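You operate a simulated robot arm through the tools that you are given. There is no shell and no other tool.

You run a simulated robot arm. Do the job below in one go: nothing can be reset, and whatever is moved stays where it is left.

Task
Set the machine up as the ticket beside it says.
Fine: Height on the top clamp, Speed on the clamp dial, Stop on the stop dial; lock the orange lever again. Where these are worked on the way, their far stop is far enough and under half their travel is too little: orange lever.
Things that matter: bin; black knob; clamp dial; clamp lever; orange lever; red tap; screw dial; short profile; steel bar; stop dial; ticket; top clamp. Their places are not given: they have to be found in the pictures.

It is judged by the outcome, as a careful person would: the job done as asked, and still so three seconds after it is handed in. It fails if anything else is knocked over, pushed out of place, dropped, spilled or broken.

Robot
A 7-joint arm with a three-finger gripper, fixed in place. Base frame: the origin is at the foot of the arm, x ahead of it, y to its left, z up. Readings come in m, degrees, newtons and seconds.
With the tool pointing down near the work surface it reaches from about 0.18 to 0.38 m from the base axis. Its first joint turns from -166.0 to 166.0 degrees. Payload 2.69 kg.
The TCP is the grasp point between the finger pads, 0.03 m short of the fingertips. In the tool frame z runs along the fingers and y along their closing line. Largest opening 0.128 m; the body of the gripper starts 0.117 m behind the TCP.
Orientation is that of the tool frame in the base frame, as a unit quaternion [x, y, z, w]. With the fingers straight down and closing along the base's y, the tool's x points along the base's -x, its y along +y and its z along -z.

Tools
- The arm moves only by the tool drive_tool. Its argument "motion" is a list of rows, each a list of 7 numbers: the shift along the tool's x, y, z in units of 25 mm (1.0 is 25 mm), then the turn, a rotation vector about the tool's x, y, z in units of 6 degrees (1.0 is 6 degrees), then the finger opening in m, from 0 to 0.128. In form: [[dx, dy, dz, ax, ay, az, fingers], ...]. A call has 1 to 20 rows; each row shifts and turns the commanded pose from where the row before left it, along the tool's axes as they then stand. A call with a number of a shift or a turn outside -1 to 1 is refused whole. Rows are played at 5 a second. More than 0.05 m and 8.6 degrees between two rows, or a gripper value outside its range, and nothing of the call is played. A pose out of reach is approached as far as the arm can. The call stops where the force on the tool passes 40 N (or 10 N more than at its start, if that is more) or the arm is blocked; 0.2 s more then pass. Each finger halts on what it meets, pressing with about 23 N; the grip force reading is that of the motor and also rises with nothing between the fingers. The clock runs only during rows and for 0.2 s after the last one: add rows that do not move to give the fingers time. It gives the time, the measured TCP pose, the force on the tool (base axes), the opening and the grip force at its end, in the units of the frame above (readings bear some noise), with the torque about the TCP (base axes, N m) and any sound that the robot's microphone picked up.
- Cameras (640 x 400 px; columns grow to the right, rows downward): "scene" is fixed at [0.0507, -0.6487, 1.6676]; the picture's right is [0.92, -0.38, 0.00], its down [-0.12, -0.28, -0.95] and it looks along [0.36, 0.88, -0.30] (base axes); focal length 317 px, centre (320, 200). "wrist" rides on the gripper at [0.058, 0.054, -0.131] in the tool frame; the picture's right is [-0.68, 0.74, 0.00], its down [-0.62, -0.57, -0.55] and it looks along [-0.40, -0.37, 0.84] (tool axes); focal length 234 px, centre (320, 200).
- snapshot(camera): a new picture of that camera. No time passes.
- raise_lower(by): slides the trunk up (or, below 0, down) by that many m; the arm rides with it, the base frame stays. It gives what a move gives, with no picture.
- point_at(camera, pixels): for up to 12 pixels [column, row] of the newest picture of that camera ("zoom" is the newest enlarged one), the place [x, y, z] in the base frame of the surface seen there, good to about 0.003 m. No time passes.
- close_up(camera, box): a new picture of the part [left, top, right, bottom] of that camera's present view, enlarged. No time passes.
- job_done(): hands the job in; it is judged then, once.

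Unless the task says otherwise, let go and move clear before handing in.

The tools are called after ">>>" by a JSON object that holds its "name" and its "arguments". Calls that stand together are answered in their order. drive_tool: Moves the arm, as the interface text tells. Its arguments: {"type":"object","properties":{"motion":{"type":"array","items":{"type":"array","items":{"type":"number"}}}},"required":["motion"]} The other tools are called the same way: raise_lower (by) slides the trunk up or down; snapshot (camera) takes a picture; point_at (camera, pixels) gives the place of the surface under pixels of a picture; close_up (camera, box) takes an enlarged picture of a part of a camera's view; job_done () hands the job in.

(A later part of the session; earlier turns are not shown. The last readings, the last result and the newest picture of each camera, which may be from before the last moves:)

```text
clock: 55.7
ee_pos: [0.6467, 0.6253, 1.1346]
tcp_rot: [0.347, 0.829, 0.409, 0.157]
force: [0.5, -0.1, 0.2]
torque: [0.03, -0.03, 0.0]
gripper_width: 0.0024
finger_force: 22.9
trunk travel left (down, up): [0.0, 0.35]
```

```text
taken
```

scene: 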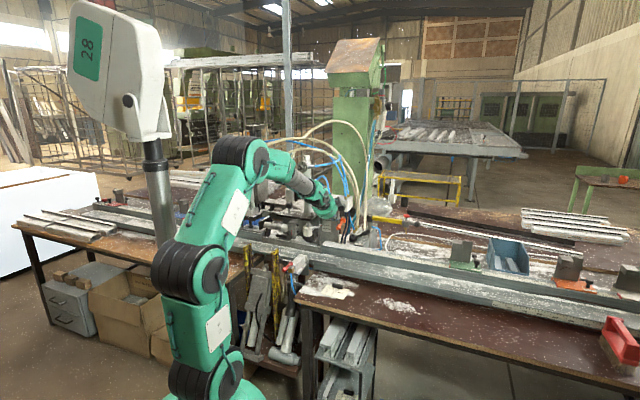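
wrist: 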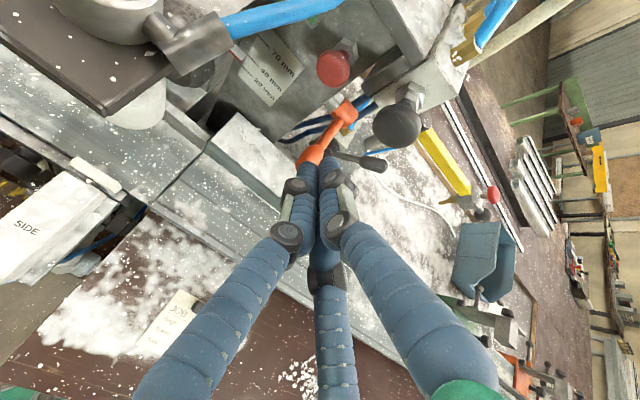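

The arm reaches; the tips hover near the lever end, at wrist (315,155). I enlarge and measure the lever's position from here.

>>> {"name": "close_up", "arguments": {"camera": "wrist", "box": [285, 90, 365, 170]}}

>>> {"name": "point_at", "arguments": {"camera": "wrist", "pixels": [[308, 156], [313, 152], [320, 148], [325, 138], [330, 130], [335, 120], [343, 113], [349, 105], [340, 105], [315, 160], [306, 160]]}}

>>> {"name": "close_up", "arguments": {"camera": "scene", "box": [310, 195, 370, 235]}}

```text
5.00 times, centred on (325, 130) of wrist
```

zoom: 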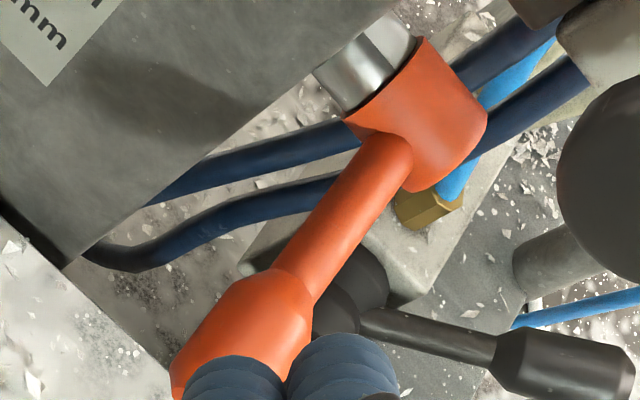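

```text
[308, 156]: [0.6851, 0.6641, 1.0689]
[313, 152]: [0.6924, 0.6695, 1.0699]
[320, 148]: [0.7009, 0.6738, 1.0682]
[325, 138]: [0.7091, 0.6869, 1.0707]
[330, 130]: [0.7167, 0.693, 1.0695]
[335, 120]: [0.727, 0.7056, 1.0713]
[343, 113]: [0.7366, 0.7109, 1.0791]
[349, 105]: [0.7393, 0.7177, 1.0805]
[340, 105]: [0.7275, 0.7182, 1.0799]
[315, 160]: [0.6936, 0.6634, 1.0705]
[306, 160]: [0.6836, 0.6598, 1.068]
```

```text
10.00 times, centred on (340, 215) of scene
```

zoom: 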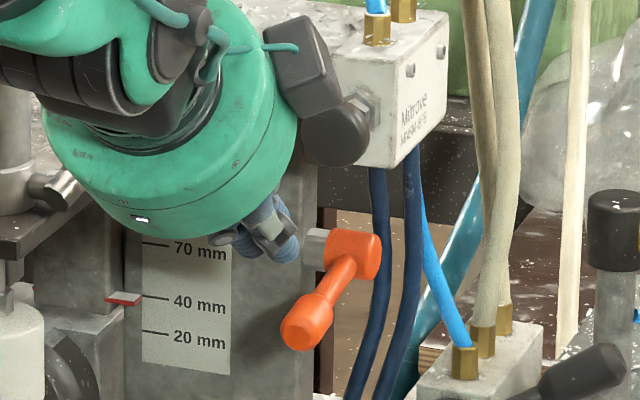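

The lever's top is at z 1.070, n 0.963, l 0.016. I move the closed tips over it and press down ~15 mm to see which way it gives.

>>> {"name": "drive_tool", "arguments": {"motion": [[0.02, 0.03, 0.7, 0, 0, 0, 0.0], [0, 0.03, 0.7, 0, 0, 0, 0.0], [0, 0, 0.69, 0, 0, 0, 0.0], [0, 0, 0, 0, 0, 0, 0.0], [0, -0.189, 0.148, 0, 0, 0, 0.0], [0, -0.189, 0.148, 0, 0, 0, 0.0], [0, -0.189, 0.148, 0, 0, 0, 0.0], [0, -0.189, 0.148, 0, 0, 0, 0.0]]}}

>>> {"name": "close_up", "arguments": {"camera": "scene", "box": [310, 195, 370, 235]}}

>>> {"name": "close_up", "arguments": {"camera": "wrist", "box": [285, 90, 365, 170]}}

```text
clock: 57.5
ee_pos: [0.6742, 0.6575, 1.0794]
tcp_rot: [0.347, 0.829, 0.409, 0.158]
force: [-0.3, -0.4, -0.3]
torque: [-0.01, 0.01, 0.0]
gripper_width: 0.002
finger_force: 23.5
trunk travel left (down, up): [0.0, 0.35]
```

```text
10.00 times, centred on (340, 215) of scene
```

zoom: 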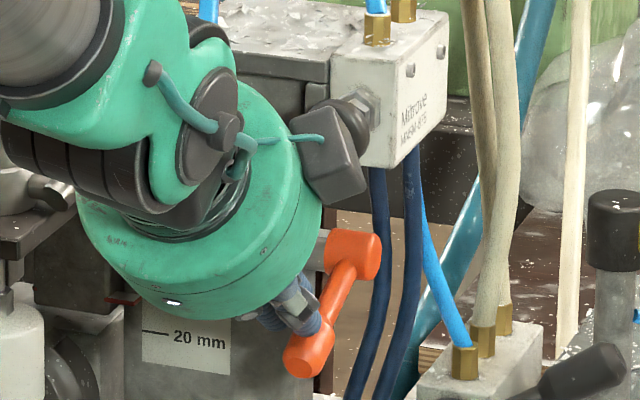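

```text
5.00 times, centred on (325, 130) of wrist
```

zoom: 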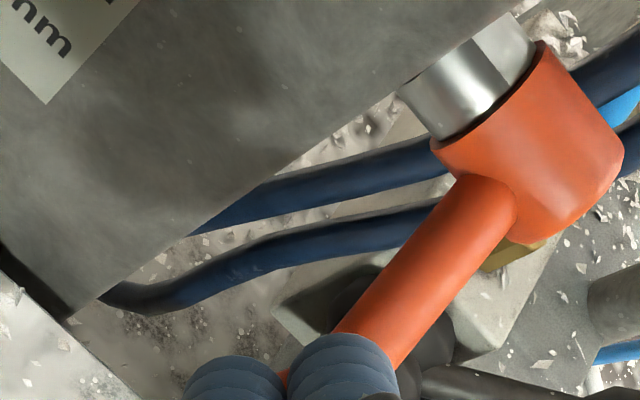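

The lever went down freely (its end dropped ~25°) with almost no force. I follow its arc further down toward the far stop.

>>> {"name": "drive_tool", "arguments": {"motion": [[0, -0.164, 0.408, 0, 0, 0, 0.0], [0, -0.164, 0.408, 0, 0, 0, 0.0], [0, -0.054, 0.32, 0, 0, 0, 0.0], [0, -0.054, 0.32, 0, 0, 0, 0.0]]}}

>>> {"name": "close_up", "arguments": {"camera": "scene", "box": [310, 195, 370, 235]}}

>>> {"name": "close_up", "arguments": {"camera": "wrist", "box": [285, 90, 365, 170]}}

```text
clock: 58.5
ee_pos: [0.6901, 0.6728, 1.0481]
tcp_rot: [0.347, 0.829, 0.409, 0.158]
force: [0.0, 0.8, -0.7]
torque: [0.01, 0.05, 0.0]
gripper_width: 0.002
finger_force: 23.0
trunk travel left (down, up): [0.0, 0.35]
```

```text
10.00 times, centred on (340, 215) of scene
```

zoom: 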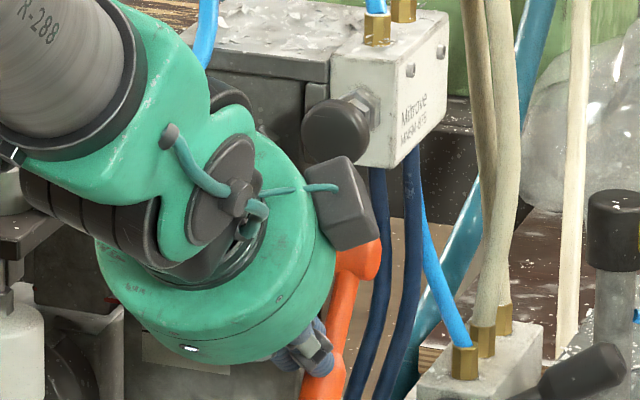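

```text
5.00 times, centred on (325, 130) of wrist
```

zoom: 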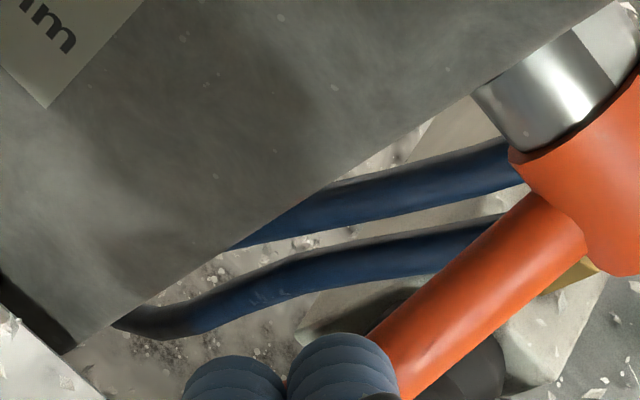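

The lever is now about 50–60° down. Before going on I check how near the dark box on the gripper (zoom (345,205)) is to the black knob and the valve.

>>> {"name": "close_up", "arguments": {"camera": "scene", "box": [310, 195, 370, 235]}}

>>> {"name": "point_at", "arguments": {"camera": "zoom", "pixels": [[340, 180], [345, 220], [370, 200], [335, 130], [360, 100], [330, 270], [310, 300], [350, 270], [340, 310], [318, 385], [325, 360], [300, 355]]}}

```text
10.00 times, centred on (340, 215) of scene
```

zoom: 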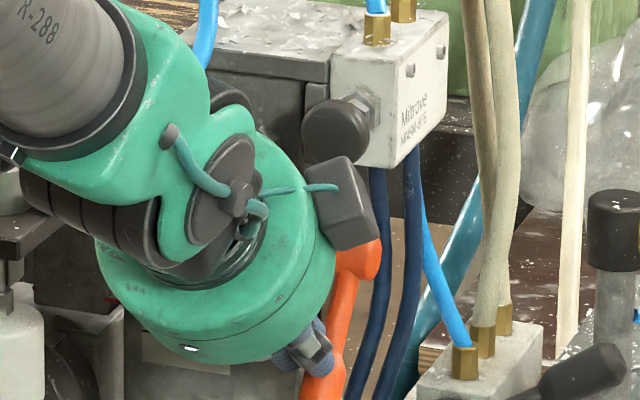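

```text
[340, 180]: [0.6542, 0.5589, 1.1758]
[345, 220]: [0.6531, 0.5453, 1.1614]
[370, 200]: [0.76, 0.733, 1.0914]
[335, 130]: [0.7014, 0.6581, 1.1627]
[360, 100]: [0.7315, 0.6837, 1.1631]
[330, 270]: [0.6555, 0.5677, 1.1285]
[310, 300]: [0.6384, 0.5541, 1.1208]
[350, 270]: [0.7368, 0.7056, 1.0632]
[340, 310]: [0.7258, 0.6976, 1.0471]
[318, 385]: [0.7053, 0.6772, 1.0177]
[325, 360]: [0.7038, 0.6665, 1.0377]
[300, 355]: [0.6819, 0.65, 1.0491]
```

There is 10 cm of clearance, and the lever stands at ~53°. I keep pushing along its tangent in small steps to find the far stop.

>>> {"name": "drive_tool", "arguments": {"motion": [[-0.1, 0, 0.4, 0, 0, 0, 0.0], [0, 0.08, 0.38, 0, 0, 0, 0.0]]}}

>>> {"name": "close_up", "arguments": {"camera": "scene", "box": [310, 195, 370, 235]}}

>>> {"name": "point_at", "arguments": {"camera": "zoom", "pixels": [[350, 270], [340, 310], [345, 320], [350, 340], [345, 360], [340, 375], [330, 385], [325, 395]]}}

```text
clock: 59.1
ee_pos: [0.7045, 0.6832, 1.0386]
tcp_rot: [0.347, 0.829, 0.409, 0.158]
force: [-6.5, -9.4, 4.9]
torque: [-0.02, -0.11, -0.13]
gripper_width: 0.0022
finger_force: 22.8
trunk travel left (down, up): [0.0, 0.35]
```

```text
10.00 times, centred on (340, 215) of scene
```

zoom: 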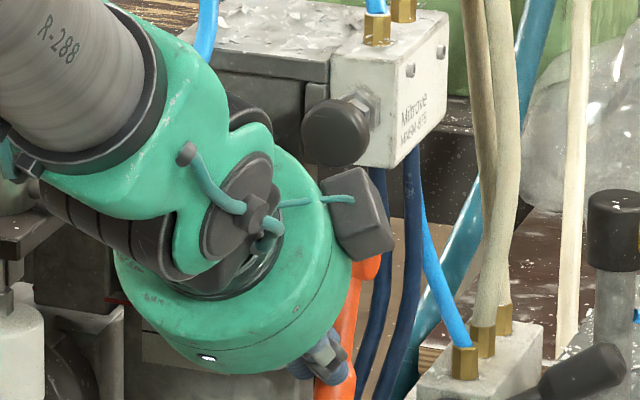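

```text
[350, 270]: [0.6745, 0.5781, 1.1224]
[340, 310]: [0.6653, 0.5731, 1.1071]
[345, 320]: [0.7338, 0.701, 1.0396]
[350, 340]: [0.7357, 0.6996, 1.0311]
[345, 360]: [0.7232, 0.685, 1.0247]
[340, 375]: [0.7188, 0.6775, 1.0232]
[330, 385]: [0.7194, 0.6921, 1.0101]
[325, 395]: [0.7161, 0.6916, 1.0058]
```

The lever is at ~68° and the push force rose to 12 N. I push a little further to see whether this is the stop.

>>> {"name": "drive_tool", "arguments": {"motion": [[0, 0.1, 0.25, 0, 0, 0, 0.0], [0, 0.06, 0.15, 0, 0, 0, 0.0]]}}

>>> {"name": "close_up", "arguments": {"camera": "scene", "box": [310, 195, 370, 235]}}

>>> {"name": "point_at", "arguments": {"camera": "zoom", "pixels": [[345, 320], [350, 340], [345, 360], [340, 375], [330, 385], [325, 395], [340, 395], [350, 300]]}}

```text
clock: 59.4
ee_pos: [0.7028, 0.6831, 1.0376]
tcp_rot: [0.348, 0.829, 0.408, 0.157]
force: [-23.4, -26.9, 12.4]
torque: [0.19, -0.19, -0.22]
gripper_width: 0.0021
finger_force: 22.9
trunk travel left (down, up): [0.0, 0.35]
stopped in row 1: the force on the tool passed its limit at 53 N (the readings are from after the stop); the commanded pose is now the measured one
```

```text
10.00 times, centred on (340, 215) of scene
```

zoom: 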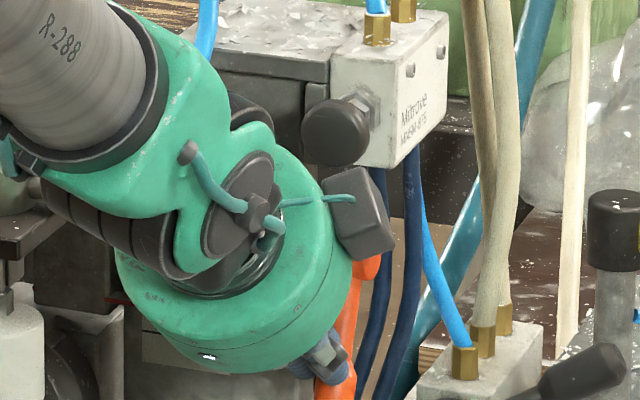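

```text
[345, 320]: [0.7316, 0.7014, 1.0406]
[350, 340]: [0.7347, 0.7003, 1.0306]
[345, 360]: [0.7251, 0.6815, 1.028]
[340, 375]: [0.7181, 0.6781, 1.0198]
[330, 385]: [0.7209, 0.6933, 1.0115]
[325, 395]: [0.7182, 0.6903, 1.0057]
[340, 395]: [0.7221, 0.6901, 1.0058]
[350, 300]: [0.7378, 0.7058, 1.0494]
```

The push was stopped hard at ~70°, so the lever is at its far stop (unlocked). I retreat along the tool axis and check it stays.

>>> {"name": "drive_tool", "arguments": {"motion": [[0, 0, -0.5, 0, 0, 0, 0.0], [0, 0, -0.9, 0, 0, 0, 0.0], [0, 0, -0.9, 0, 0, 0, 0.0], [0, 0, -0.9, 0, 0, 0, 0.0], [0, 0, -0.9, 0, 0, 0, 0.0]]}}

>>> {"name": "close_up", "arguments": {"camera": "scene", "box": [310, 195, 370, 235]}}

>>> {"name": "close_up", "arguments": {"camera": "wrist", "box": [260, 40, 420, 160]}}

```text
clock: 60.6
ee_pos: [0.6499, 0.6259, 1.0995]
tcp_rot: [0.347, 0.83, 0.408, 0.157]
force: [-0.1, 0.2, -0.5]
torque: [-0.01, 0.03, 0.01]
gripper_width: 0.0025
finger_force: 22.9
trunk travel left (down, up): [0.0, 0.35]
```

```text
10.00 times, centred on (340, 215) of scene
```

zoom: 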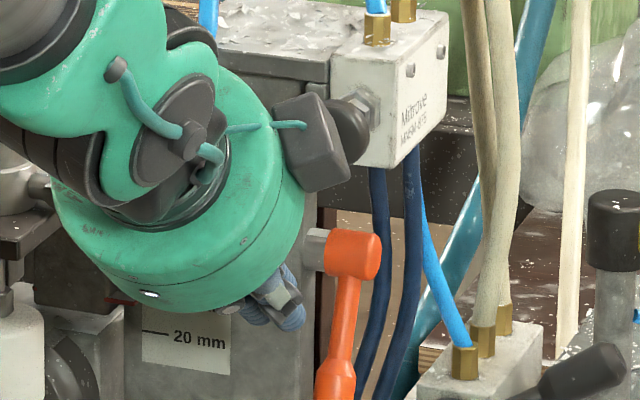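

```text
3.33 times, centred on (340, 100) of wrist
```

zoom: 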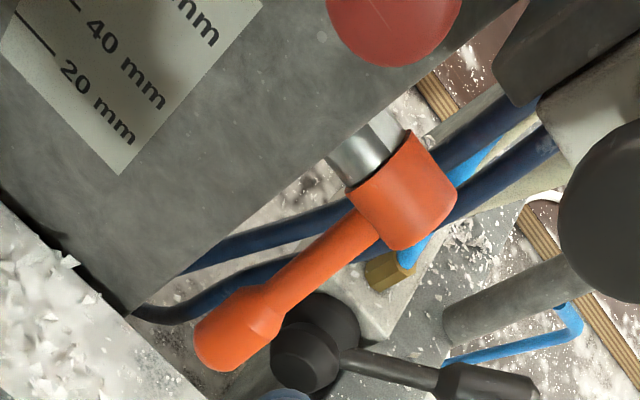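

The lever stays at its far stop. I retreat 25 cm along the tool axis and then move left to stand in front of the black ball handle of the top clamp.

>>> {"name": "drive_tool", "arguments": {"motion": [[0, 0, -1, 0, 0, 0, 0.0], [0, 0, -1, 0, 0, 0, 0.0], [0, 0, -1, 0, 0, 0, 0.0], [0, 0, -1, 0, 0, 0, 0.0], [0, 0, -1, 0, 0, 0, 0.0], [0, 0, -1, 0, 0, 0, 0.0], [0, 0, -1, 0, 0, 0, 0.0], [0, 0, -1, 0, 0, 0, 0.0], [0, 0, -1, 0, 0, 0, 0.0], [0.95, 0, 0, 0, 0, 0, 0.03], [0.95, 0, 0, 0, 0, 0, 0.06], [0.95, 0, 0, 0, 0, 0, 0.07], [0.95, 0, 0, 0, 0, 0, 0.07], [0.95, 0, 0, 0, 0, 0, 0.07], [0.95, 0, 0, 0, 0, 0, 0.07], [0.95, 0, 0, 0, 0, 0, 0.07], [0.95, 0, 0, 0, 0, 0, 0.07], [0.95, 0, 0, 0, 0, 0, 0.07], [0.95, 0, 0, 0, 0, 0, 0.07]]}}

>>> {"name": "snapshot", "arguments": {"camera": "wrist"}}

>>> {"name": "snapshot", "arguments": {"camera": "scene"}}

>>> {"name": "close_up", "arguments": {"camera": "scene", "box": [275, 195, 355, 245]}}

```text
clock: 64.6
ee_pos: [0.357, 0.6677, 1.2446]
tcp_rot: [0.348, 0.83, 0.408, 0.156]
force: [-0.4, -0.1, 0.2]
torque: [0.03, 0.02, -0.01]
gripper_width: 0.0701
finger_force: 0.0
trunk travel left (down, up): [0.0, 0.35]
```

```text
taken
```

wrist: 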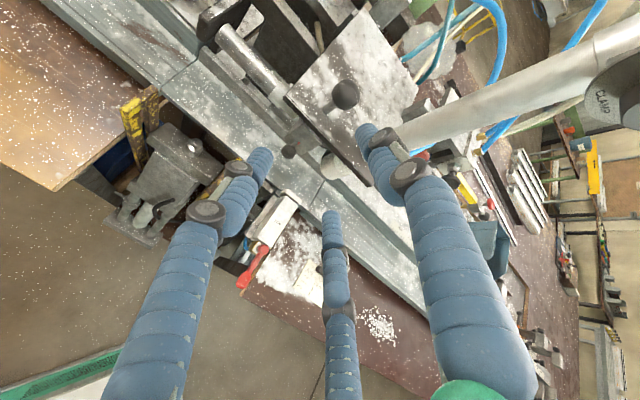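

```text
taken
```

scene: 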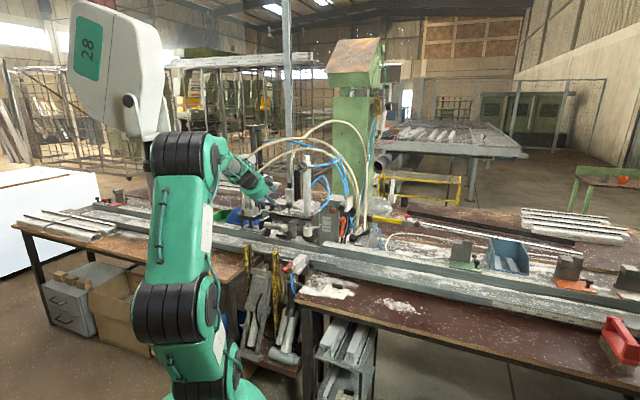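

```text
8.00 times, centred on (315, 220) of scene
```

zoom: 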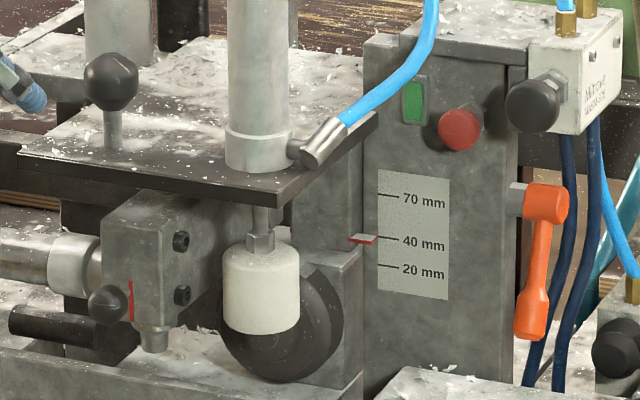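

The clamp still stands at 40 mm with the lever down. I measure the ball handle in the wrist view at (345,95) and roll the gripper so it closes horizontally.

>>> {"name": "close_up", "arguments": {"camera": "wrist", "box": [305, 65, 385, 125]}}

>>> {"name": "point_at", "arguments": {"camera": "wrist", "pixels": [[345, 95], [335, 95], [355, 95], [345, 86], [345, 104], [330, 105], [335, 110], [328, 108]]}}

>>> {"name": "drive_tool", "arguments": {"motion": [[0, 0, 0, 0, 0, -1, 0.07], [0, 0, 0, 0, 0, -1, 0.07], [0, 0, 0, 0, 0, -1, 0.07], [0, 0, 0, 0, 0, -1, 0.07], [0, 0, 0, 0, 0, -1, 0.07], [0, 0, 0, 0, 0, -1, 0.07], [0, 0, 0, 0, 0, -1, 0.07], [0, 0, 0, 0, 0, -1, 0.07], [0, 0, 0, 0, 0, -1, 0.07], [0, 0, 0, 0, 0, -1, 0.07], [0, 0, 0, 0, 0, -1, 0.07], [0, 0, 0, 0, 0, -1, 0.07], [0, 0, 0, 0, 0, -1, 0.07], [0, 0, 0, 0, 0, -1, 0.07], [0, 0, 0, 0, 0, -1, 0.07]]}}

>>> {"name": "snapshot", "arguments": {"camera": "wrist"}}

```text
6.67 times, centred on (345, 95) of wrist
```

zoom: 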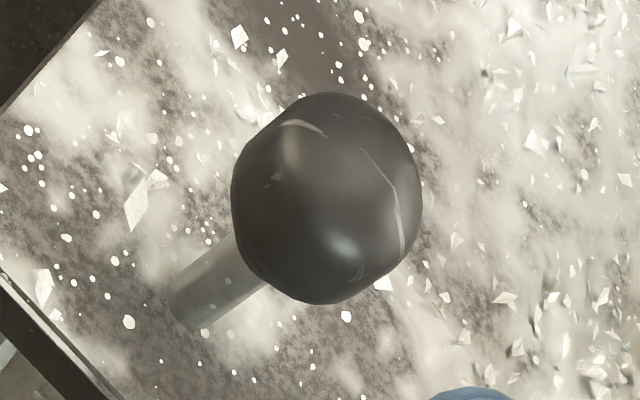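

```text
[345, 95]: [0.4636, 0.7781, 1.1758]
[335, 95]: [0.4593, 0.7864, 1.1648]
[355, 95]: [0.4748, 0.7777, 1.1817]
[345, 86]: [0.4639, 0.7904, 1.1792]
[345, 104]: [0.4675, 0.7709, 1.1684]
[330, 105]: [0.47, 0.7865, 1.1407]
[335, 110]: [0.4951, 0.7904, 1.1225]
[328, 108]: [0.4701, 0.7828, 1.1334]
```

```text
clock: 67.8
ee_pos: [0.3585, 0.6658, 1.243]
tcp_rot: [-0.342, 0.832, 0.177, 0.4]
force: [1.3, 0.3, 0.0]
torque: [-0.02, -0.03, -0.05]
gripper_width: 0.0701
finger_force: 0.0
trunk travel left (down, up): [0.0, 0.35]
```

```text
taken
```

wrist: 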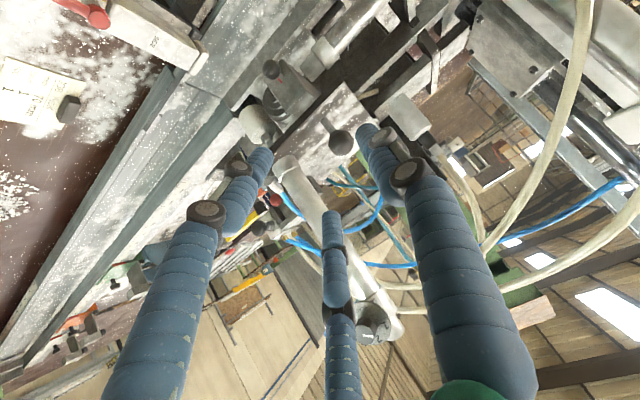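

The ball's centre is at (0.474,0.785,1.166), about 34 mm across, and the gripper now closes horizontally. I advance to straddle it.

>>> {"name": "drive_tool", "arguments": {"motion": [[-0.21, 0.013, 0.85, 0, 0, 0, 0.07], [-0.21, 0.013, 0.85, 0, 0, 0, 0.07], [-0.21, 0.013, 0.85, 0, 0, 0, 0.07], [-0.21, 0.013, 0.85, 0, 0, 0, 0.07], [-0.21, 0.013, 0.85, 0, 0, 0, 0.07], [-0.21, 0.013, 0.85, 0, 0, 0, 0.07], [-0.21, 0.013, 0.85, 0, 0, 0, 0.07], [-0.21, 0.013, 0.85, 0, 0, 0, 0.07]]}}

>>> {"name": "snapshot", "arguments": {"camera": "wrist"}}

>>> {"name": "close_up", "arguments": {"camera": "scene", "box": [270, 190, 350, 240]}}

```text
clock: 69.6
ee_pos: [0.4685, 0.7814, 1.1728]
tcp_rot: [-0.341, 0.832, 0.178, 0.4]
force: [-7.6, -6.7, 7.8]
torque: [-0.42, 0.28, -0.25]
gripper_width: 0.0702
finger_force: 0.1
trunk travel left (down, up): [0.0, 0.35]
```

```text
taken
```

wrist: 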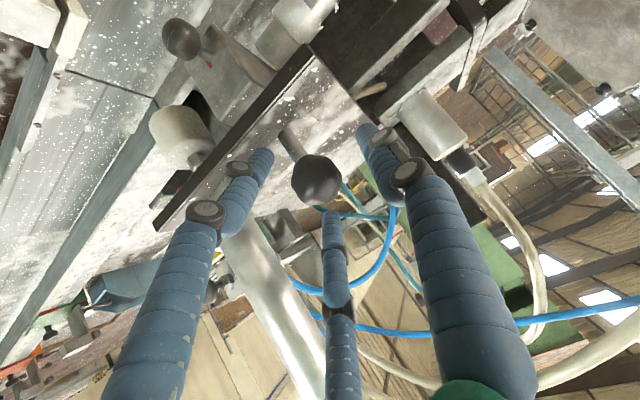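

```text
8.00 times, centred on (310, 215) of scene
```

zoom: 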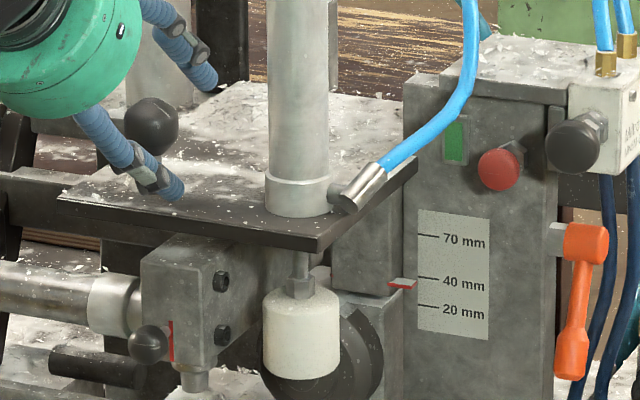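

The 13 N contact and the picture at zoom (165,185) show that one prong touched the plate: the gripper works as three jaws at 120°. I back out, roll so that one jaw is on top and two are below the ball's sides, and narrow the opening.

>>> {"name": "drive_tool", "arguments": {"motion": [[-0.2, 0, -0.4, 0, 0, 0, 0.07], [0, 0, -0.9, 0, 0, 0, 0.07], [0, 0, -0.9, 0, 0, 0, 0.07], [0, 0, -1, 0, 0, 0, 0.06], [0, 0, 0, 0, 0, 1, 0.055], [0, 0, 0, 0, 0, 1, 0.055], [0, 0, 0, 0, 0, 1, 0.055], [0, 0, 0, 0, 0, 1, 0.055], [0, 0, 0, 0, 0, 1, 0.055], [0, 0, 0, 0, 0, 1, 0.055], [0, 0, 0, 0, 0, 1, 0.055], [0, 0, 0, 0, 0, 1, 0.055], [0, 0, 0, 0, 0, 1, 0.055], [0, 0, 0, 0, 0, 1, 0.055], [0, 0, 0, 0, 0, 1, 0.055], [0, 0, 0, 0, 0, 1, 0.055], [0, 0, 0, 0, 0, 1, 0.055], [0, 0, 0, 0, 0, 1, 0.055], [0, 0, 0, 0, 0, 1, 0.055]]}}

>>> {"name": "snapshot", "arguments": {"camera": "wrist"}}

>>> {"name": "close_up", "arguments": {"camera": "scene", "box": [270, 190, 350, 240]}}

```text
clock: 73.6
ee_pos: [0.4262, 0.7378, 1.2234]
tcp_rot: [0.348, 0.83, 0.407, 0.157]
force: [-0.1, -0.8, 0.5]
torque: [0.02, 0.02, -0.02]
gripper_width: 0.0551
finger_force: 0.1
trunk travel left (down, up): [0.0, 0.35]
```

```text
taken
```

wrist: 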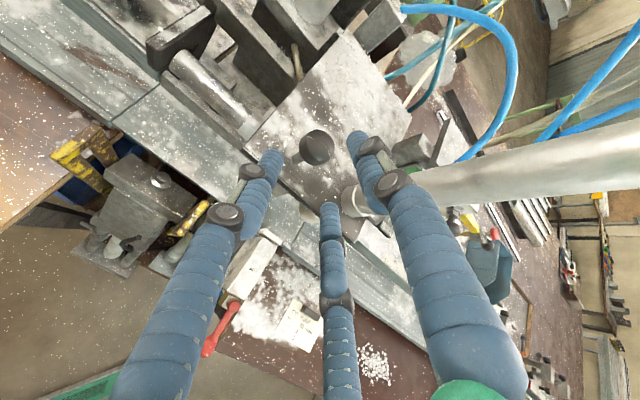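

```text
8.00 times, centred on (310, 215) of scene
```

zoom: 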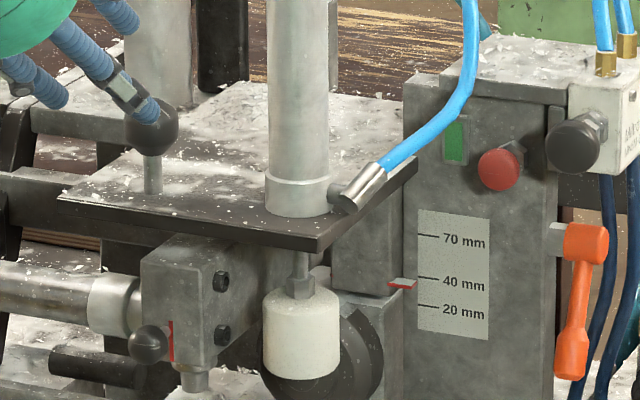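

The ball is straight ahead, 88 mm along the tool axis. I advance 80 mm to surround it and close.

>>> {"name": "drive_tool", "arguments": {"motion": [[-0.02, -0.034, 0.8, 0, 0, 0, 0.055], [-0.02, -0.034, 0.8, 0, 0, 0, 0.055], [-0.02, -0.034, 0.8, 0, 0, 0, 0.055], [-0.02, -0.034, 0.8, 0, 0, 0, 0.055], [0, 0, 0, 0, 0, 0, 0.055]]}}

>>> {"name": "close_up", "arguments": {"camera": "scene", "box": [260, 185, 320, 225]}}

>>> {"name": "snapshot", "arguments": {"camera": "wrist"}}

```text
clock: 74.8
ee_pos: [0.4704, 0.7808, 1.1708]
tcp_rot: [0.347, 0.83, 0.408, 0.157]
force: [-0.5, 0.3, -0.4]
torque: [-0.02, 0.0, -0.01]
gripper_width: 0.055
finger_force: 0.0
trunk travel left (down, up): [0.0, 0.35]
```

```text
10.00 times, centred on (290, 205) of scene
```

zoom: 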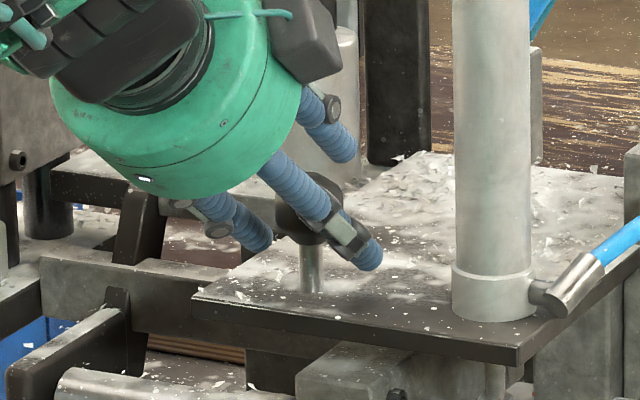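

```text
taken
```

wrist: 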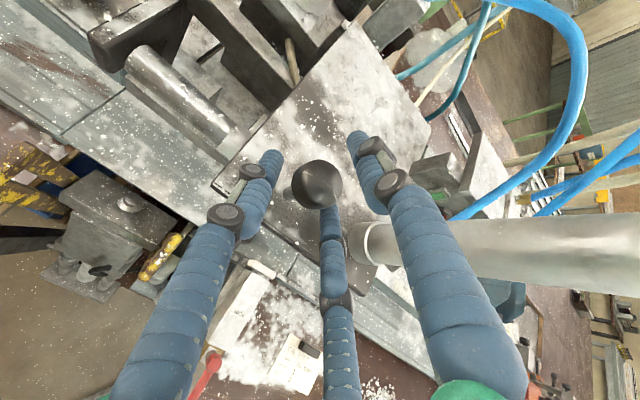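

The ball sits between the three jaws with no contact force. I close the grip and lift 10 mm as a trial.

>>> {"name": "drive_tool", "arguments": {"motion": [[0, 0, 0, 0, 0, 0, 0.04], [0, 0, 0, 0, 0, 0, 0.03], [0, 0, 0, 0, 0, 0, 0.015], [0, 0, 0, 0, 0, 0, 0.0], [0, 0, 0, 0, 0, 0, 0.0], [0, 0.157, -0.124, 0, 0, 0, 0.0], [0, 0.157, -0.124, 0, 0, 0, 0.0]]}}

>>> {"name": "close_up", "arguments": {"camera": "scene", "box": [260, 185, 340, 240]}}

>>> {"name": "close_up", "arguments": {"camera": "scene", "box": [316, 210, 346, 232]}}

```text
clock: 76.4
ee_pos: [0.4692, 0.7811, 1.1852]
tcp_rot: [0.348, 0.829, 0.41, 0.157]
force: [-8.6, -1.6, -1.9]
torque: [0.11, -0.09, -0.38]
gripper_width: 0.0334
finger_force: 44.9
trunk travel left (down, up): [0.0, 0.35]
```

```text
7.27 times, centred on (300, 212) of scene
```

zoom: 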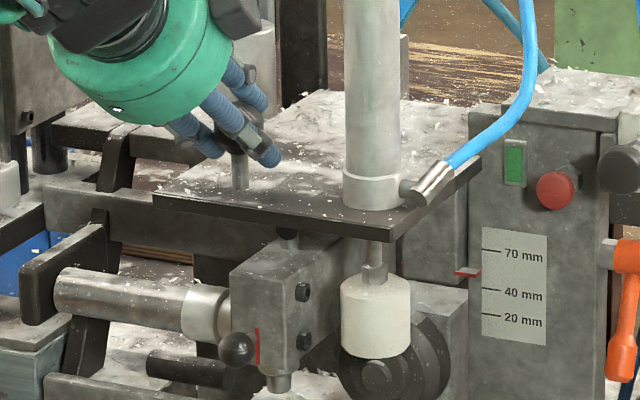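

```text
16.00 times, centred on (331, 221) of scene
```

zoom: 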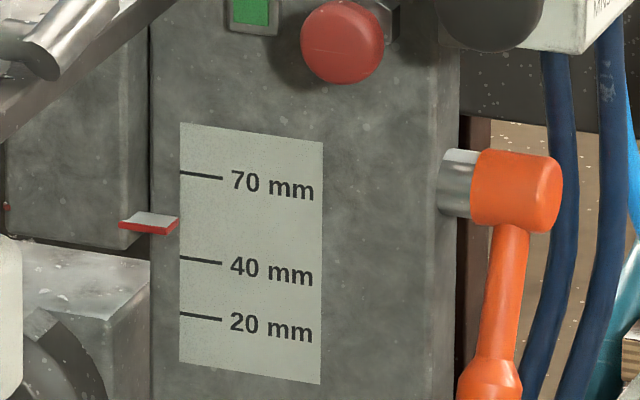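

The clamp rises easily with the ball; the pointer is now at about 55 mm. I lift another 14 mm and read again.

>>> {"name": "drive_tool", "arguments": {"motion": [[0, 0.147, -0.116, 0, 0, 0, 0.0], [0, 0.147, -0.116, 0, 0, 0, 0.0], [0, 0.147, -0.116, 0, 0, 0, 0.0], [0, 0, 0, 0, 0, 0, 0.0]]}}

>>> {"name": "close_up", "arguments": {"camera": "scene", "box": [316, 210, 346, 232]}}

>>> {"name": "point_at", "arguments": {"camera": "zoom", "pixels": [[150, 172], [150, 178], [165, 180], [200, 174], [200, 259], [200, 315]]}}

```text
clock: 77.4
ee_pos: [0.4705, 0.7808, 1.1961]
tcp_rot: [0.348, 0.83, 0.407, 0.156]
force: [-6.9, 10.6, -4.7]
torque: [0.01, 0.22, 0.0]
gripper_width: 0.0329
finger_force: 45.1
trunk travel left (down, up): [0.0, 0.35]
```

```text
16.00 times, centred on (331, 221) of scene
```

zoom: 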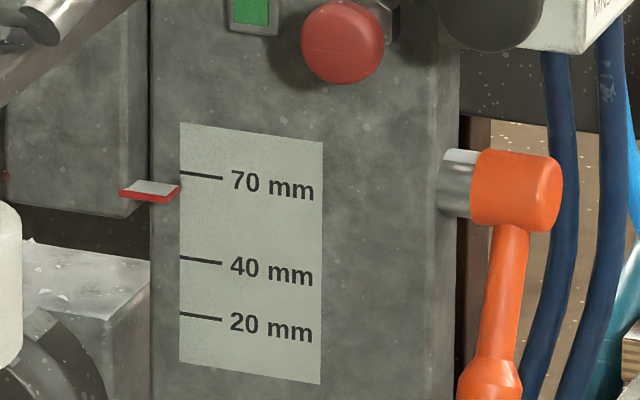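

```text
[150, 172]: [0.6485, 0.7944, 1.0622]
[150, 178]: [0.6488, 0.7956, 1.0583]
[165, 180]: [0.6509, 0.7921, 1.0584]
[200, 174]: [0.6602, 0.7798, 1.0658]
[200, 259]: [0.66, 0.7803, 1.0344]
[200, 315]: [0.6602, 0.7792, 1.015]
```

The pointer is about 4 mm below the 70 mm tick (zoom (180,183) vs (180,172)). I lift 4 mm more and let it settle.

>>> {"name": "drive_tool", "arguments": {"motion": [[0, 0.065, -0.051, 0, 0, 0, 0.0], [0, 0.065, -0.051, 0, 0, 0, 0.0], [0, 0, 0, 0, 0, 0, 0.0], [0, 0, 0, 0, 0, 0, 0.0]]}}

>>> {"name": "close_up", "arguments": {"camera": "scene", "box": [318, 212, 338, 226]}}

>>> {"name": "close_up", "arguments": {"camera": "scene", "box": [316, 210, 346, 232]}}

>>> {"name": "snapshot", "arguments": {"camera": "wrist"}}

```text
clock: 78.4
ee_pos: [0.4705, 0.7807, 1.2009]
tcp_rot: [0.347, 0.829, 0.409, 0.157]
force: [-3.7, 13.1, 0.4]
torque: [0.12, -0.05, 0.01]
gripper_width: 0.0329
finger_force: 45.1
trunk travel left (down, up): [0.0, 0.35]
```

```text
16.00 times, centred on (328, 219) of scene
```

zoom: 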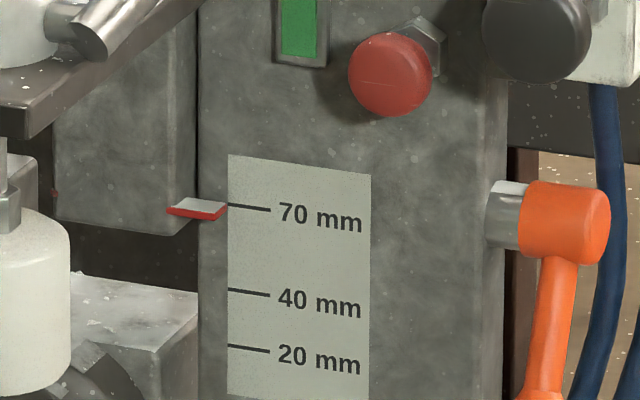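

```text
16.00 times, centred on (331, 221) of scene
```

zoom: 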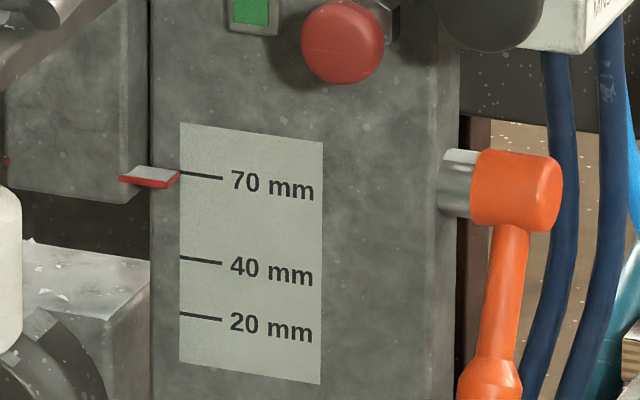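

```text
taken
```

wrist: 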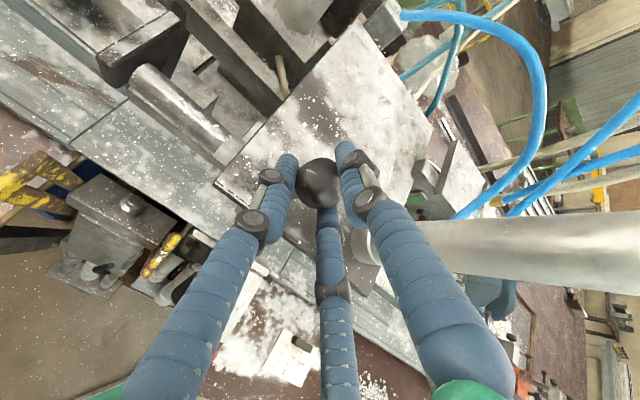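

The pointer's corner is now level with the 70 mm tick (zoom (180,171) vs (180,172)) and the tool rose 30.1 mm. I open the jaws slightly and check that the clamp stays.

>>> {"name": "drive_tool", "arguments": {"motion": [[0, 0, 0, 0, 0, 0, 0.036], [0, 0, 0, 0, 0, 0, 0.04], [0, 0, 0, 0, 0, 0, 0.04]]}}

>>> {"name": "close_up", "arguments": {"camera": "scene", "box": [316, 210, 346, 232]}}

```text
clock: 79.2
ee_pos: [0.4695, 0.7809, 1.2011]
tcp_rot: [0.348, 0.829, 0.408, 0.156]
force: [0.5, 0.0, -0.6]
torque: [-0.04, -0.01, -0.02]
gripper_width: 0.0402
finger_force: 0.0
trunk travel left (down, up): [0.0, 0.35]
```

```text
16.00 times, centred on (331, 221) of scene
```

zoom: 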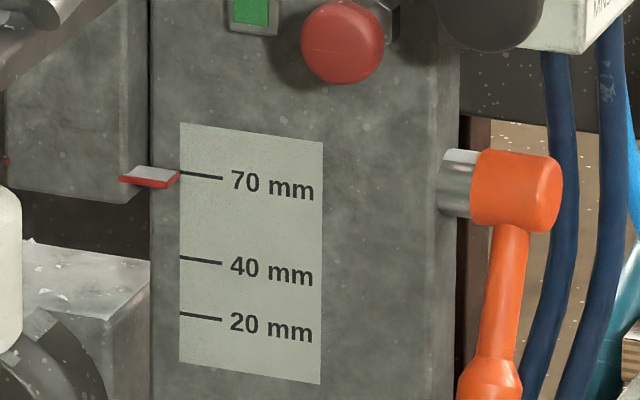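

The clamp holds at 70 mm by itself. I open further, back straight out from the ball, and return toward the lever, rolling so that the jaws close sideways on it.

>>> {"name": "drive_tool", "arguments": {"motion": [[0, 0, 0, 0, 0, 0, 0.055], [0, 0, 0, 0, 0, 0, 0.055], [0, 0, -0.8, 0, 0, 0, 0.055], [0, 0, -0.8, 0, 0, 0, 0.055], [0, 0, -0.8, 0, 0, 0, 0.055], [0, 0, -0.8, 0, 0, 0, 0.055], [0, 0, -0.8, 0, 0, 0, 0.055], [0, 0, -0.8, 0, 0, 0, 0.055], [0, 0, -0.8, 0, 0, 0, 0.055], [0, 0, -0.8, 0, 0, 0, 0.055], [0, 0, -0.8, 0, 0, 0, 0.055]]}}

>>> {"name": "snapshot", "arguments": {"camera": "scene"}}

>>> {"name": "close_up", "arguments": {"camera": "scene", "box": [335, 205, 365, 245]}}

>>> {"name": "point_at", "arguments": {"camera": "zoom", "pixels": [[290, 120], [330, 120], [320, 170], [315, 200], [305, 240], [300, 270], [295, 300], [280, 270], [310, 270]]}}

```text
clock: 81.6
ee_pos: [0.3709, 0.6789, 1.3132]
tcp_rot: [0.348, 0.829, 0.408, 0.156]
force: [0.5, 0.4, 0.6]
torque: [0.0, 0.01, -0.02]
gripper_width: 0.055
finger_force: 0.0
trunk travel left (down, up): [0.0, 0.35]
```

```text
taken
```

scene: 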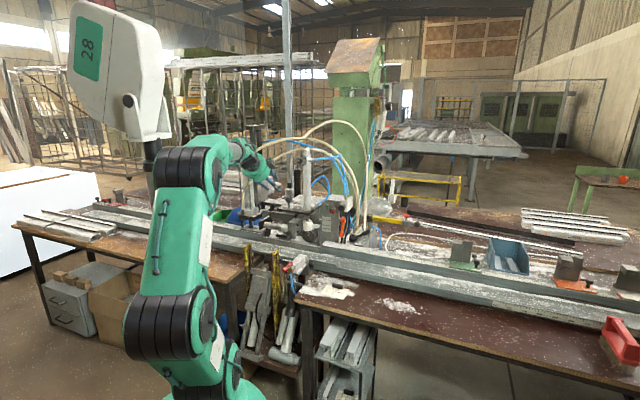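

```text
10.00 times, centred on (350, 225) of scene
```

zoom: 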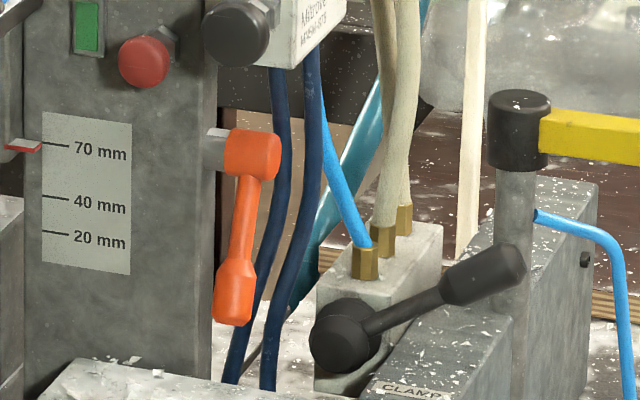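

```text
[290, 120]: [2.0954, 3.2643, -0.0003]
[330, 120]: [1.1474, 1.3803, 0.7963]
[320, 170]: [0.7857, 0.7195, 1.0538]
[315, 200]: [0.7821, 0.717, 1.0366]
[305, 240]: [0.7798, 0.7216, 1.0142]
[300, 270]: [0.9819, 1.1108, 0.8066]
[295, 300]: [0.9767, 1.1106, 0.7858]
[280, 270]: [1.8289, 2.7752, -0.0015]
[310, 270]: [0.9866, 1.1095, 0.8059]
```

The pointer stays at 70 mm and the lever hangs at zoom (235,290). I measure the lever's points properly.

>>> {"name": "point_at", "arguments": {"camera": "zoom", "pixels": [[250, 152], [270, 155], [243, 200], [241, 230], [238, 260], [236, 285], [234, 315], [220, 290], [250, 290], [205, 250], [205, 290], [255, 330]]}}

```text
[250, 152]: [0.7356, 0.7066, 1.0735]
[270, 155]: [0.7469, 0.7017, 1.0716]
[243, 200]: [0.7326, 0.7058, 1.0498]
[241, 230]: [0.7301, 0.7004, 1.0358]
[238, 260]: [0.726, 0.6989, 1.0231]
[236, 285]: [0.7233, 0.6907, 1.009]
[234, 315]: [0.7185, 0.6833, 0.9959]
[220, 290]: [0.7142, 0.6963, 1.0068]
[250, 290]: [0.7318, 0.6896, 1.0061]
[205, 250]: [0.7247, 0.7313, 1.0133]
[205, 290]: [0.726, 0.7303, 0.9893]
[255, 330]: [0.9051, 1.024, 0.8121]
```

Lever knob centre is about n 1.008, l 0.020, z 1.004, hanging at 69°; the column face is behind it at n 1.030. I roll 90°, move right and come to a standoff 15 cm before it.

>>> {"name": "drive_tool", "arguments": {"motion": [[0, 0, 0, 0, 0, -1, 0.055], [0, 0, 0, 0, 0, -1, 0.055], [0, 0, 0, 0, 0, -1, 0.055], [0, 0, 0, 0, 0, -1, 0.055], [0, 0, 0, 0, 0, -1, 0.055], [0, 0, 0, 0, 0, -1, 0.055], [0, 0, 0, 0, 0, -1, 0.055], [0, 0, 0, 0, 0, -1, 0.055], [0, 0, 0, 0, 0, -1, 0.055], [0, 0, 0, 0, 0, -1, 0.055], [0, 0, 0, 0, 0, -1, 0.055], [0, 0, 0, 0, 0, -1, 0.055], [0, 0, 0, 0, 0, -1, 0.055], [0, 0, 0, 0, 0, -1, 0.055], [0, 0, 0, 0, 0, -1, 0.055]]}}

>>> {"name": "drive_tool", "arguments": {"motion": [[0, -0.95, 0, 0, 0, 0, 0.055], [0, -0.95, 0, 0, 0, 0, 0.055], [0, -0.95, 0, 0, 0, 0, 0.055], [0, -0.95, 0, 0, 0, 0, 0.055], [0, -0.95, 0, 0, 0, 0, 0.055], [0, -0.95, 0, 0, 0, 0, 0.055], [0, -0.95, 0, 0, 0, 0, 0.055], [0, -0.95, 0, 0, 0, 0, 0.055], [0, -0.95, 0, 0, 0, 0, 0.055], [0, -0.95, 0, 0, 0, 0, 0.055], [0.317, 0, 0.93, 0, 0, 0, 0.045], [0.317, 0, 0.93, 0, 0, 0, 0.045], [0.317, 0, 0.93, 0, 0, 0, 0.045], [0.317, 0, 0.93, 0, 0, 0, 0.045], [0.317, 0, 0.93, 0, 0, 0, 0.045], [0.317, 0, 0.93, 0, 0, 0, 0.045], [0.317, 0, 0.93, 0, 0, 0, 0.045]]}}

>>> {"name": "snapshot", "arguments": {"camera": "wrist"}}

>>> {"name": "snapshot", "arguments": {"camera": "scene"}}

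>>> {"name": "point_at", "arguments": {"camera": "scene", "pixels": [[348, 243], [355, 243], [360, 243], [343, 241], [365, 241]]}}

```text
clock: 84.8
ee_pos: [0.3714, 0.6781, 1.3123]
tcp_rot: [-0.343, 0.832, 0.178, 0.399]
force: [0.1, -0.1, 0.1]
torque: [0.02, 0.0, 0.01]
gripper_width: 0.0548
finger_force: 0.1
trunk travel left (down, up): [0.0, 0.35]
```

```text
clock: 88.4
ee_pos: [0.6039, 0.5784, 1.1635]
tcp_rot: [-0.34, 0.833, 0.177, 0.399]
force: [-0.2, 0.0, 0.7]
torque: [0.01, 0.0, 0.0]
gripper_width: 0.045
finger_force: 0.1
trunk travel left (down, up): [0.0, 0.35]
```

```text
taken
```

wrist: 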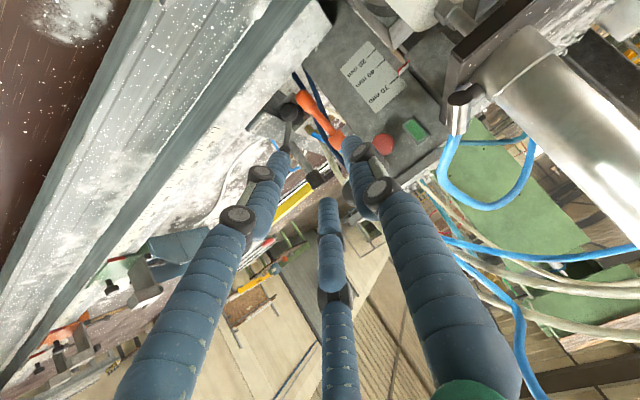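

```text
taken
```

scene: 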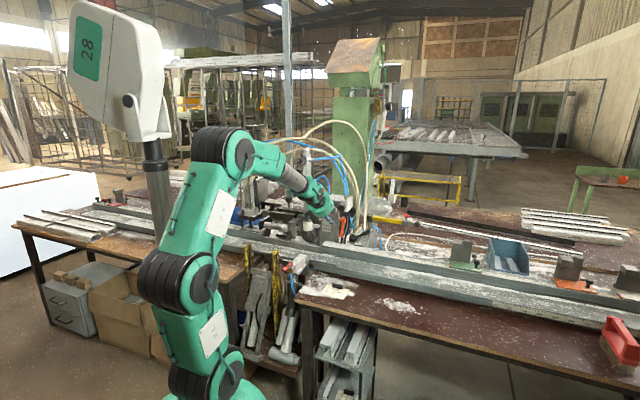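

```text
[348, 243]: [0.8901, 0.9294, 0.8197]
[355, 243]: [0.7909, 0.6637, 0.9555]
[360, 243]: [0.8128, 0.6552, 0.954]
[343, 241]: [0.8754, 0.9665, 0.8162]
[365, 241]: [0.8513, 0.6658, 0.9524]
```

I'm 22 cm short of the lever on its line. I enlarge the wrist view there to refine its position before closing in.

>>> {"name": "close_up", "arguments": {"camera": "wrist", "box": [270, 80, 370, 160]}}

>>> {"name": "point_at", "arguments": {"camera": "zoom", "pixels": [[200, 105], [190, 90], [220, 140], [240, 180], [270, 225], [290, 260], [320, 280], [170, 80], [230, 100]]}}

```text
5.00 times, centred on (320, 120) of wrist
```

zoom: 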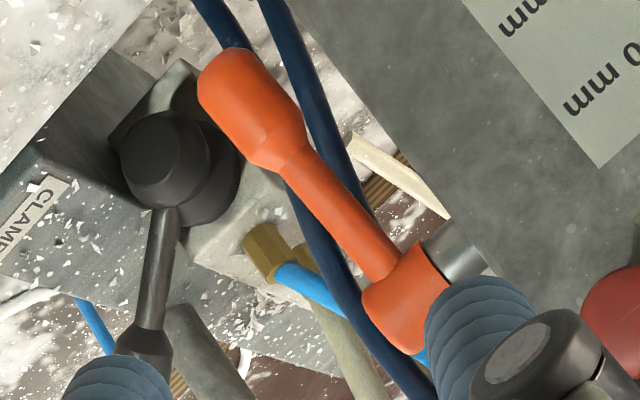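

```text
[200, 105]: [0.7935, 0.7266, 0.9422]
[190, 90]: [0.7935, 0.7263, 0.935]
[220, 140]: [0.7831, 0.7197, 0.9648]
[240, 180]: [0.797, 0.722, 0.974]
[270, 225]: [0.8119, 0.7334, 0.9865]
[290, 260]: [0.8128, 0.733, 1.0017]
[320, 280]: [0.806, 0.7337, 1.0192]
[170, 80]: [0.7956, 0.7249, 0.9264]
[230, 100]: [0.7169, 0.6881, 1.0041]
```

>>> {"name": "point_at", "arguments": {"camera": "zoom", "pixels": [[250, 110], [235, 75], [225, 100], [275, 105], [265, 150], [320, 190], [350, 225], [400, 290], [400, 310], [350, 150], [500, 150], [440, 230]]}}

```text
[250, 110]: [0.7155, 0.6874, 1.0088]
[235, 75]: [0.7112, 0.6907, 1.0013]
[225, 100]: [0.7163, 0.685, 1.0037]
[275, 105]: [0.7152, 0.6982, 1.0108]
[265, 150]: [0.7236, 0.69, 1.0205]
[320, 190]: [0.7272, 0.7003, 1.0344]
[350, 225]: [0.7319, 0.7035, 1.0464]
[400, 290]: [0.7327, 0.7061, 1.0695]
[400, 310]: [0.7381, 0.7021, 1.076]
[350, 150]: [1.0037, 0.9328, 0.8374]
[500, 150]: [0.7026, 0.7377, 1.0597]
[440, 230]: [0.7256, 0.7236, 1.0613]
```

The knob's front is at n 0.992, l 0.020, z 1.009 and the column face at n 1.019. I advance so that the jaw tips end at n 1.008, with the left jaw just in front of the column face.

>>> {"name": "drive_tool", "arguments": {"motion": [[0.085, -0.008, 0.82, 0, 0, 0, 0.045], [0.085, -0.008, 0.82, 0, 0, 0, 0.045], [0.085, -0.008, 0.82, 0, 0, 0, 0.045], [0.085, -0.008, 0.82, 0, 0, 0, 0.045], [0.085, -0.008, 0.82, 0, 0, 0, 0.045], [0.085, -0.008, 0.82, 0, 0, 0, 0.045], [0.085, -0.008, 0.82, 0, 0, 0, 0.045], [0.085, -0.008, 0.82, 0, 0, 0, 0.045]]}}

>>> {"name": "close_up", "arguments": {"camera": "scene", "box": [315, 195, 375, 245]}}

>>> {"name": "close_up", "arguments": {"camera": "wrist", "box": [230, 60, 410, 220]}}

```text
clock: 90.2
ee_pos: [0.6872, 0.6657, 1.047]
tcp_rot: [-0.34, 0.833, 0.178, 0.399]
force: [0.5, -0.5, 0.2]
torque: [0.01, -0.01, -0.02]
gripper_width: 0.0451
finger_force: 0.1
trunk travel left (down, up): [0.0, 0.35]
```

```text
8.00 times, centred on (345, 220) of scene
```

zoom: 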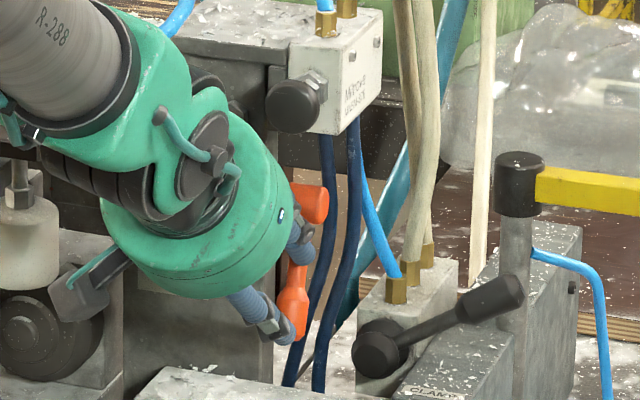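

```text
2.50 times, centred on (320, 140) of wrist
```

zoom: 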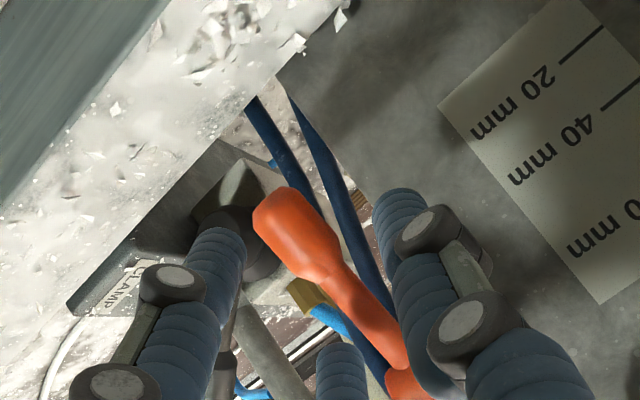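

The jaws straddle the lever's neck and knob; I'm 5 mm too far left. I correct right and advance the last 38 mm.

>>> {"name": "drive_tool", "arguments": {"motion": [[0.05, -0.12, 0.2, 0, 0, 0, 0.045], [0.05, -0.12, 0.4, 0, 0, 0, 0.045], [0.03, 0, 0.4, 0, 0, 0, 0.045], [0.03, 0, 0.4, 0, 0, 0, 0.045], [0, 0, 0.14, 0, 0, 0, 0.045]]}}

>>> {"name": "close_up", "arguments": {"camera": "scene", "box": [315, 195, 375, 245]}}

>>> {"name": "close_up", "arguments": {"camera": "wrist", "box": [230, 60, 410, 220]}}

```text
clock: 91.4
ee_pos: [0.7105, 0.6804, 1.0202]
tcp_rot: [-0.341, 0.832, 0.178, 0.399]
force: [0.0, -0.3, -0.6]
torque: [0.02, -0.02, -0.02]
gripper_width: 0.0448
finger_force: 0.2
trunk travel left (down, up): [0.0, 0.35]
```

```text
8.00 times, centred on (345, 220) of scene
```

zoom: 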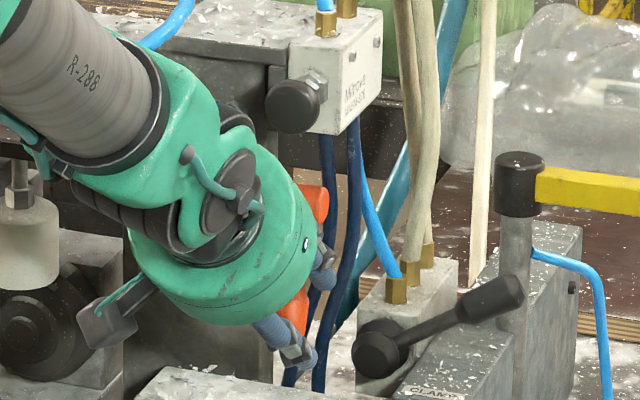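

```text
2.50 times, centred on (320, 140) of wrist
```

zoom: 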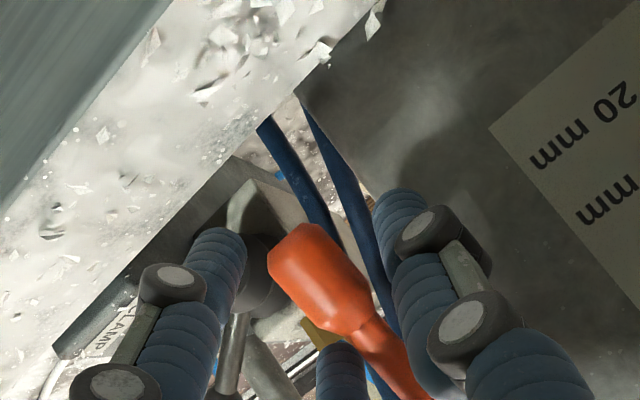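

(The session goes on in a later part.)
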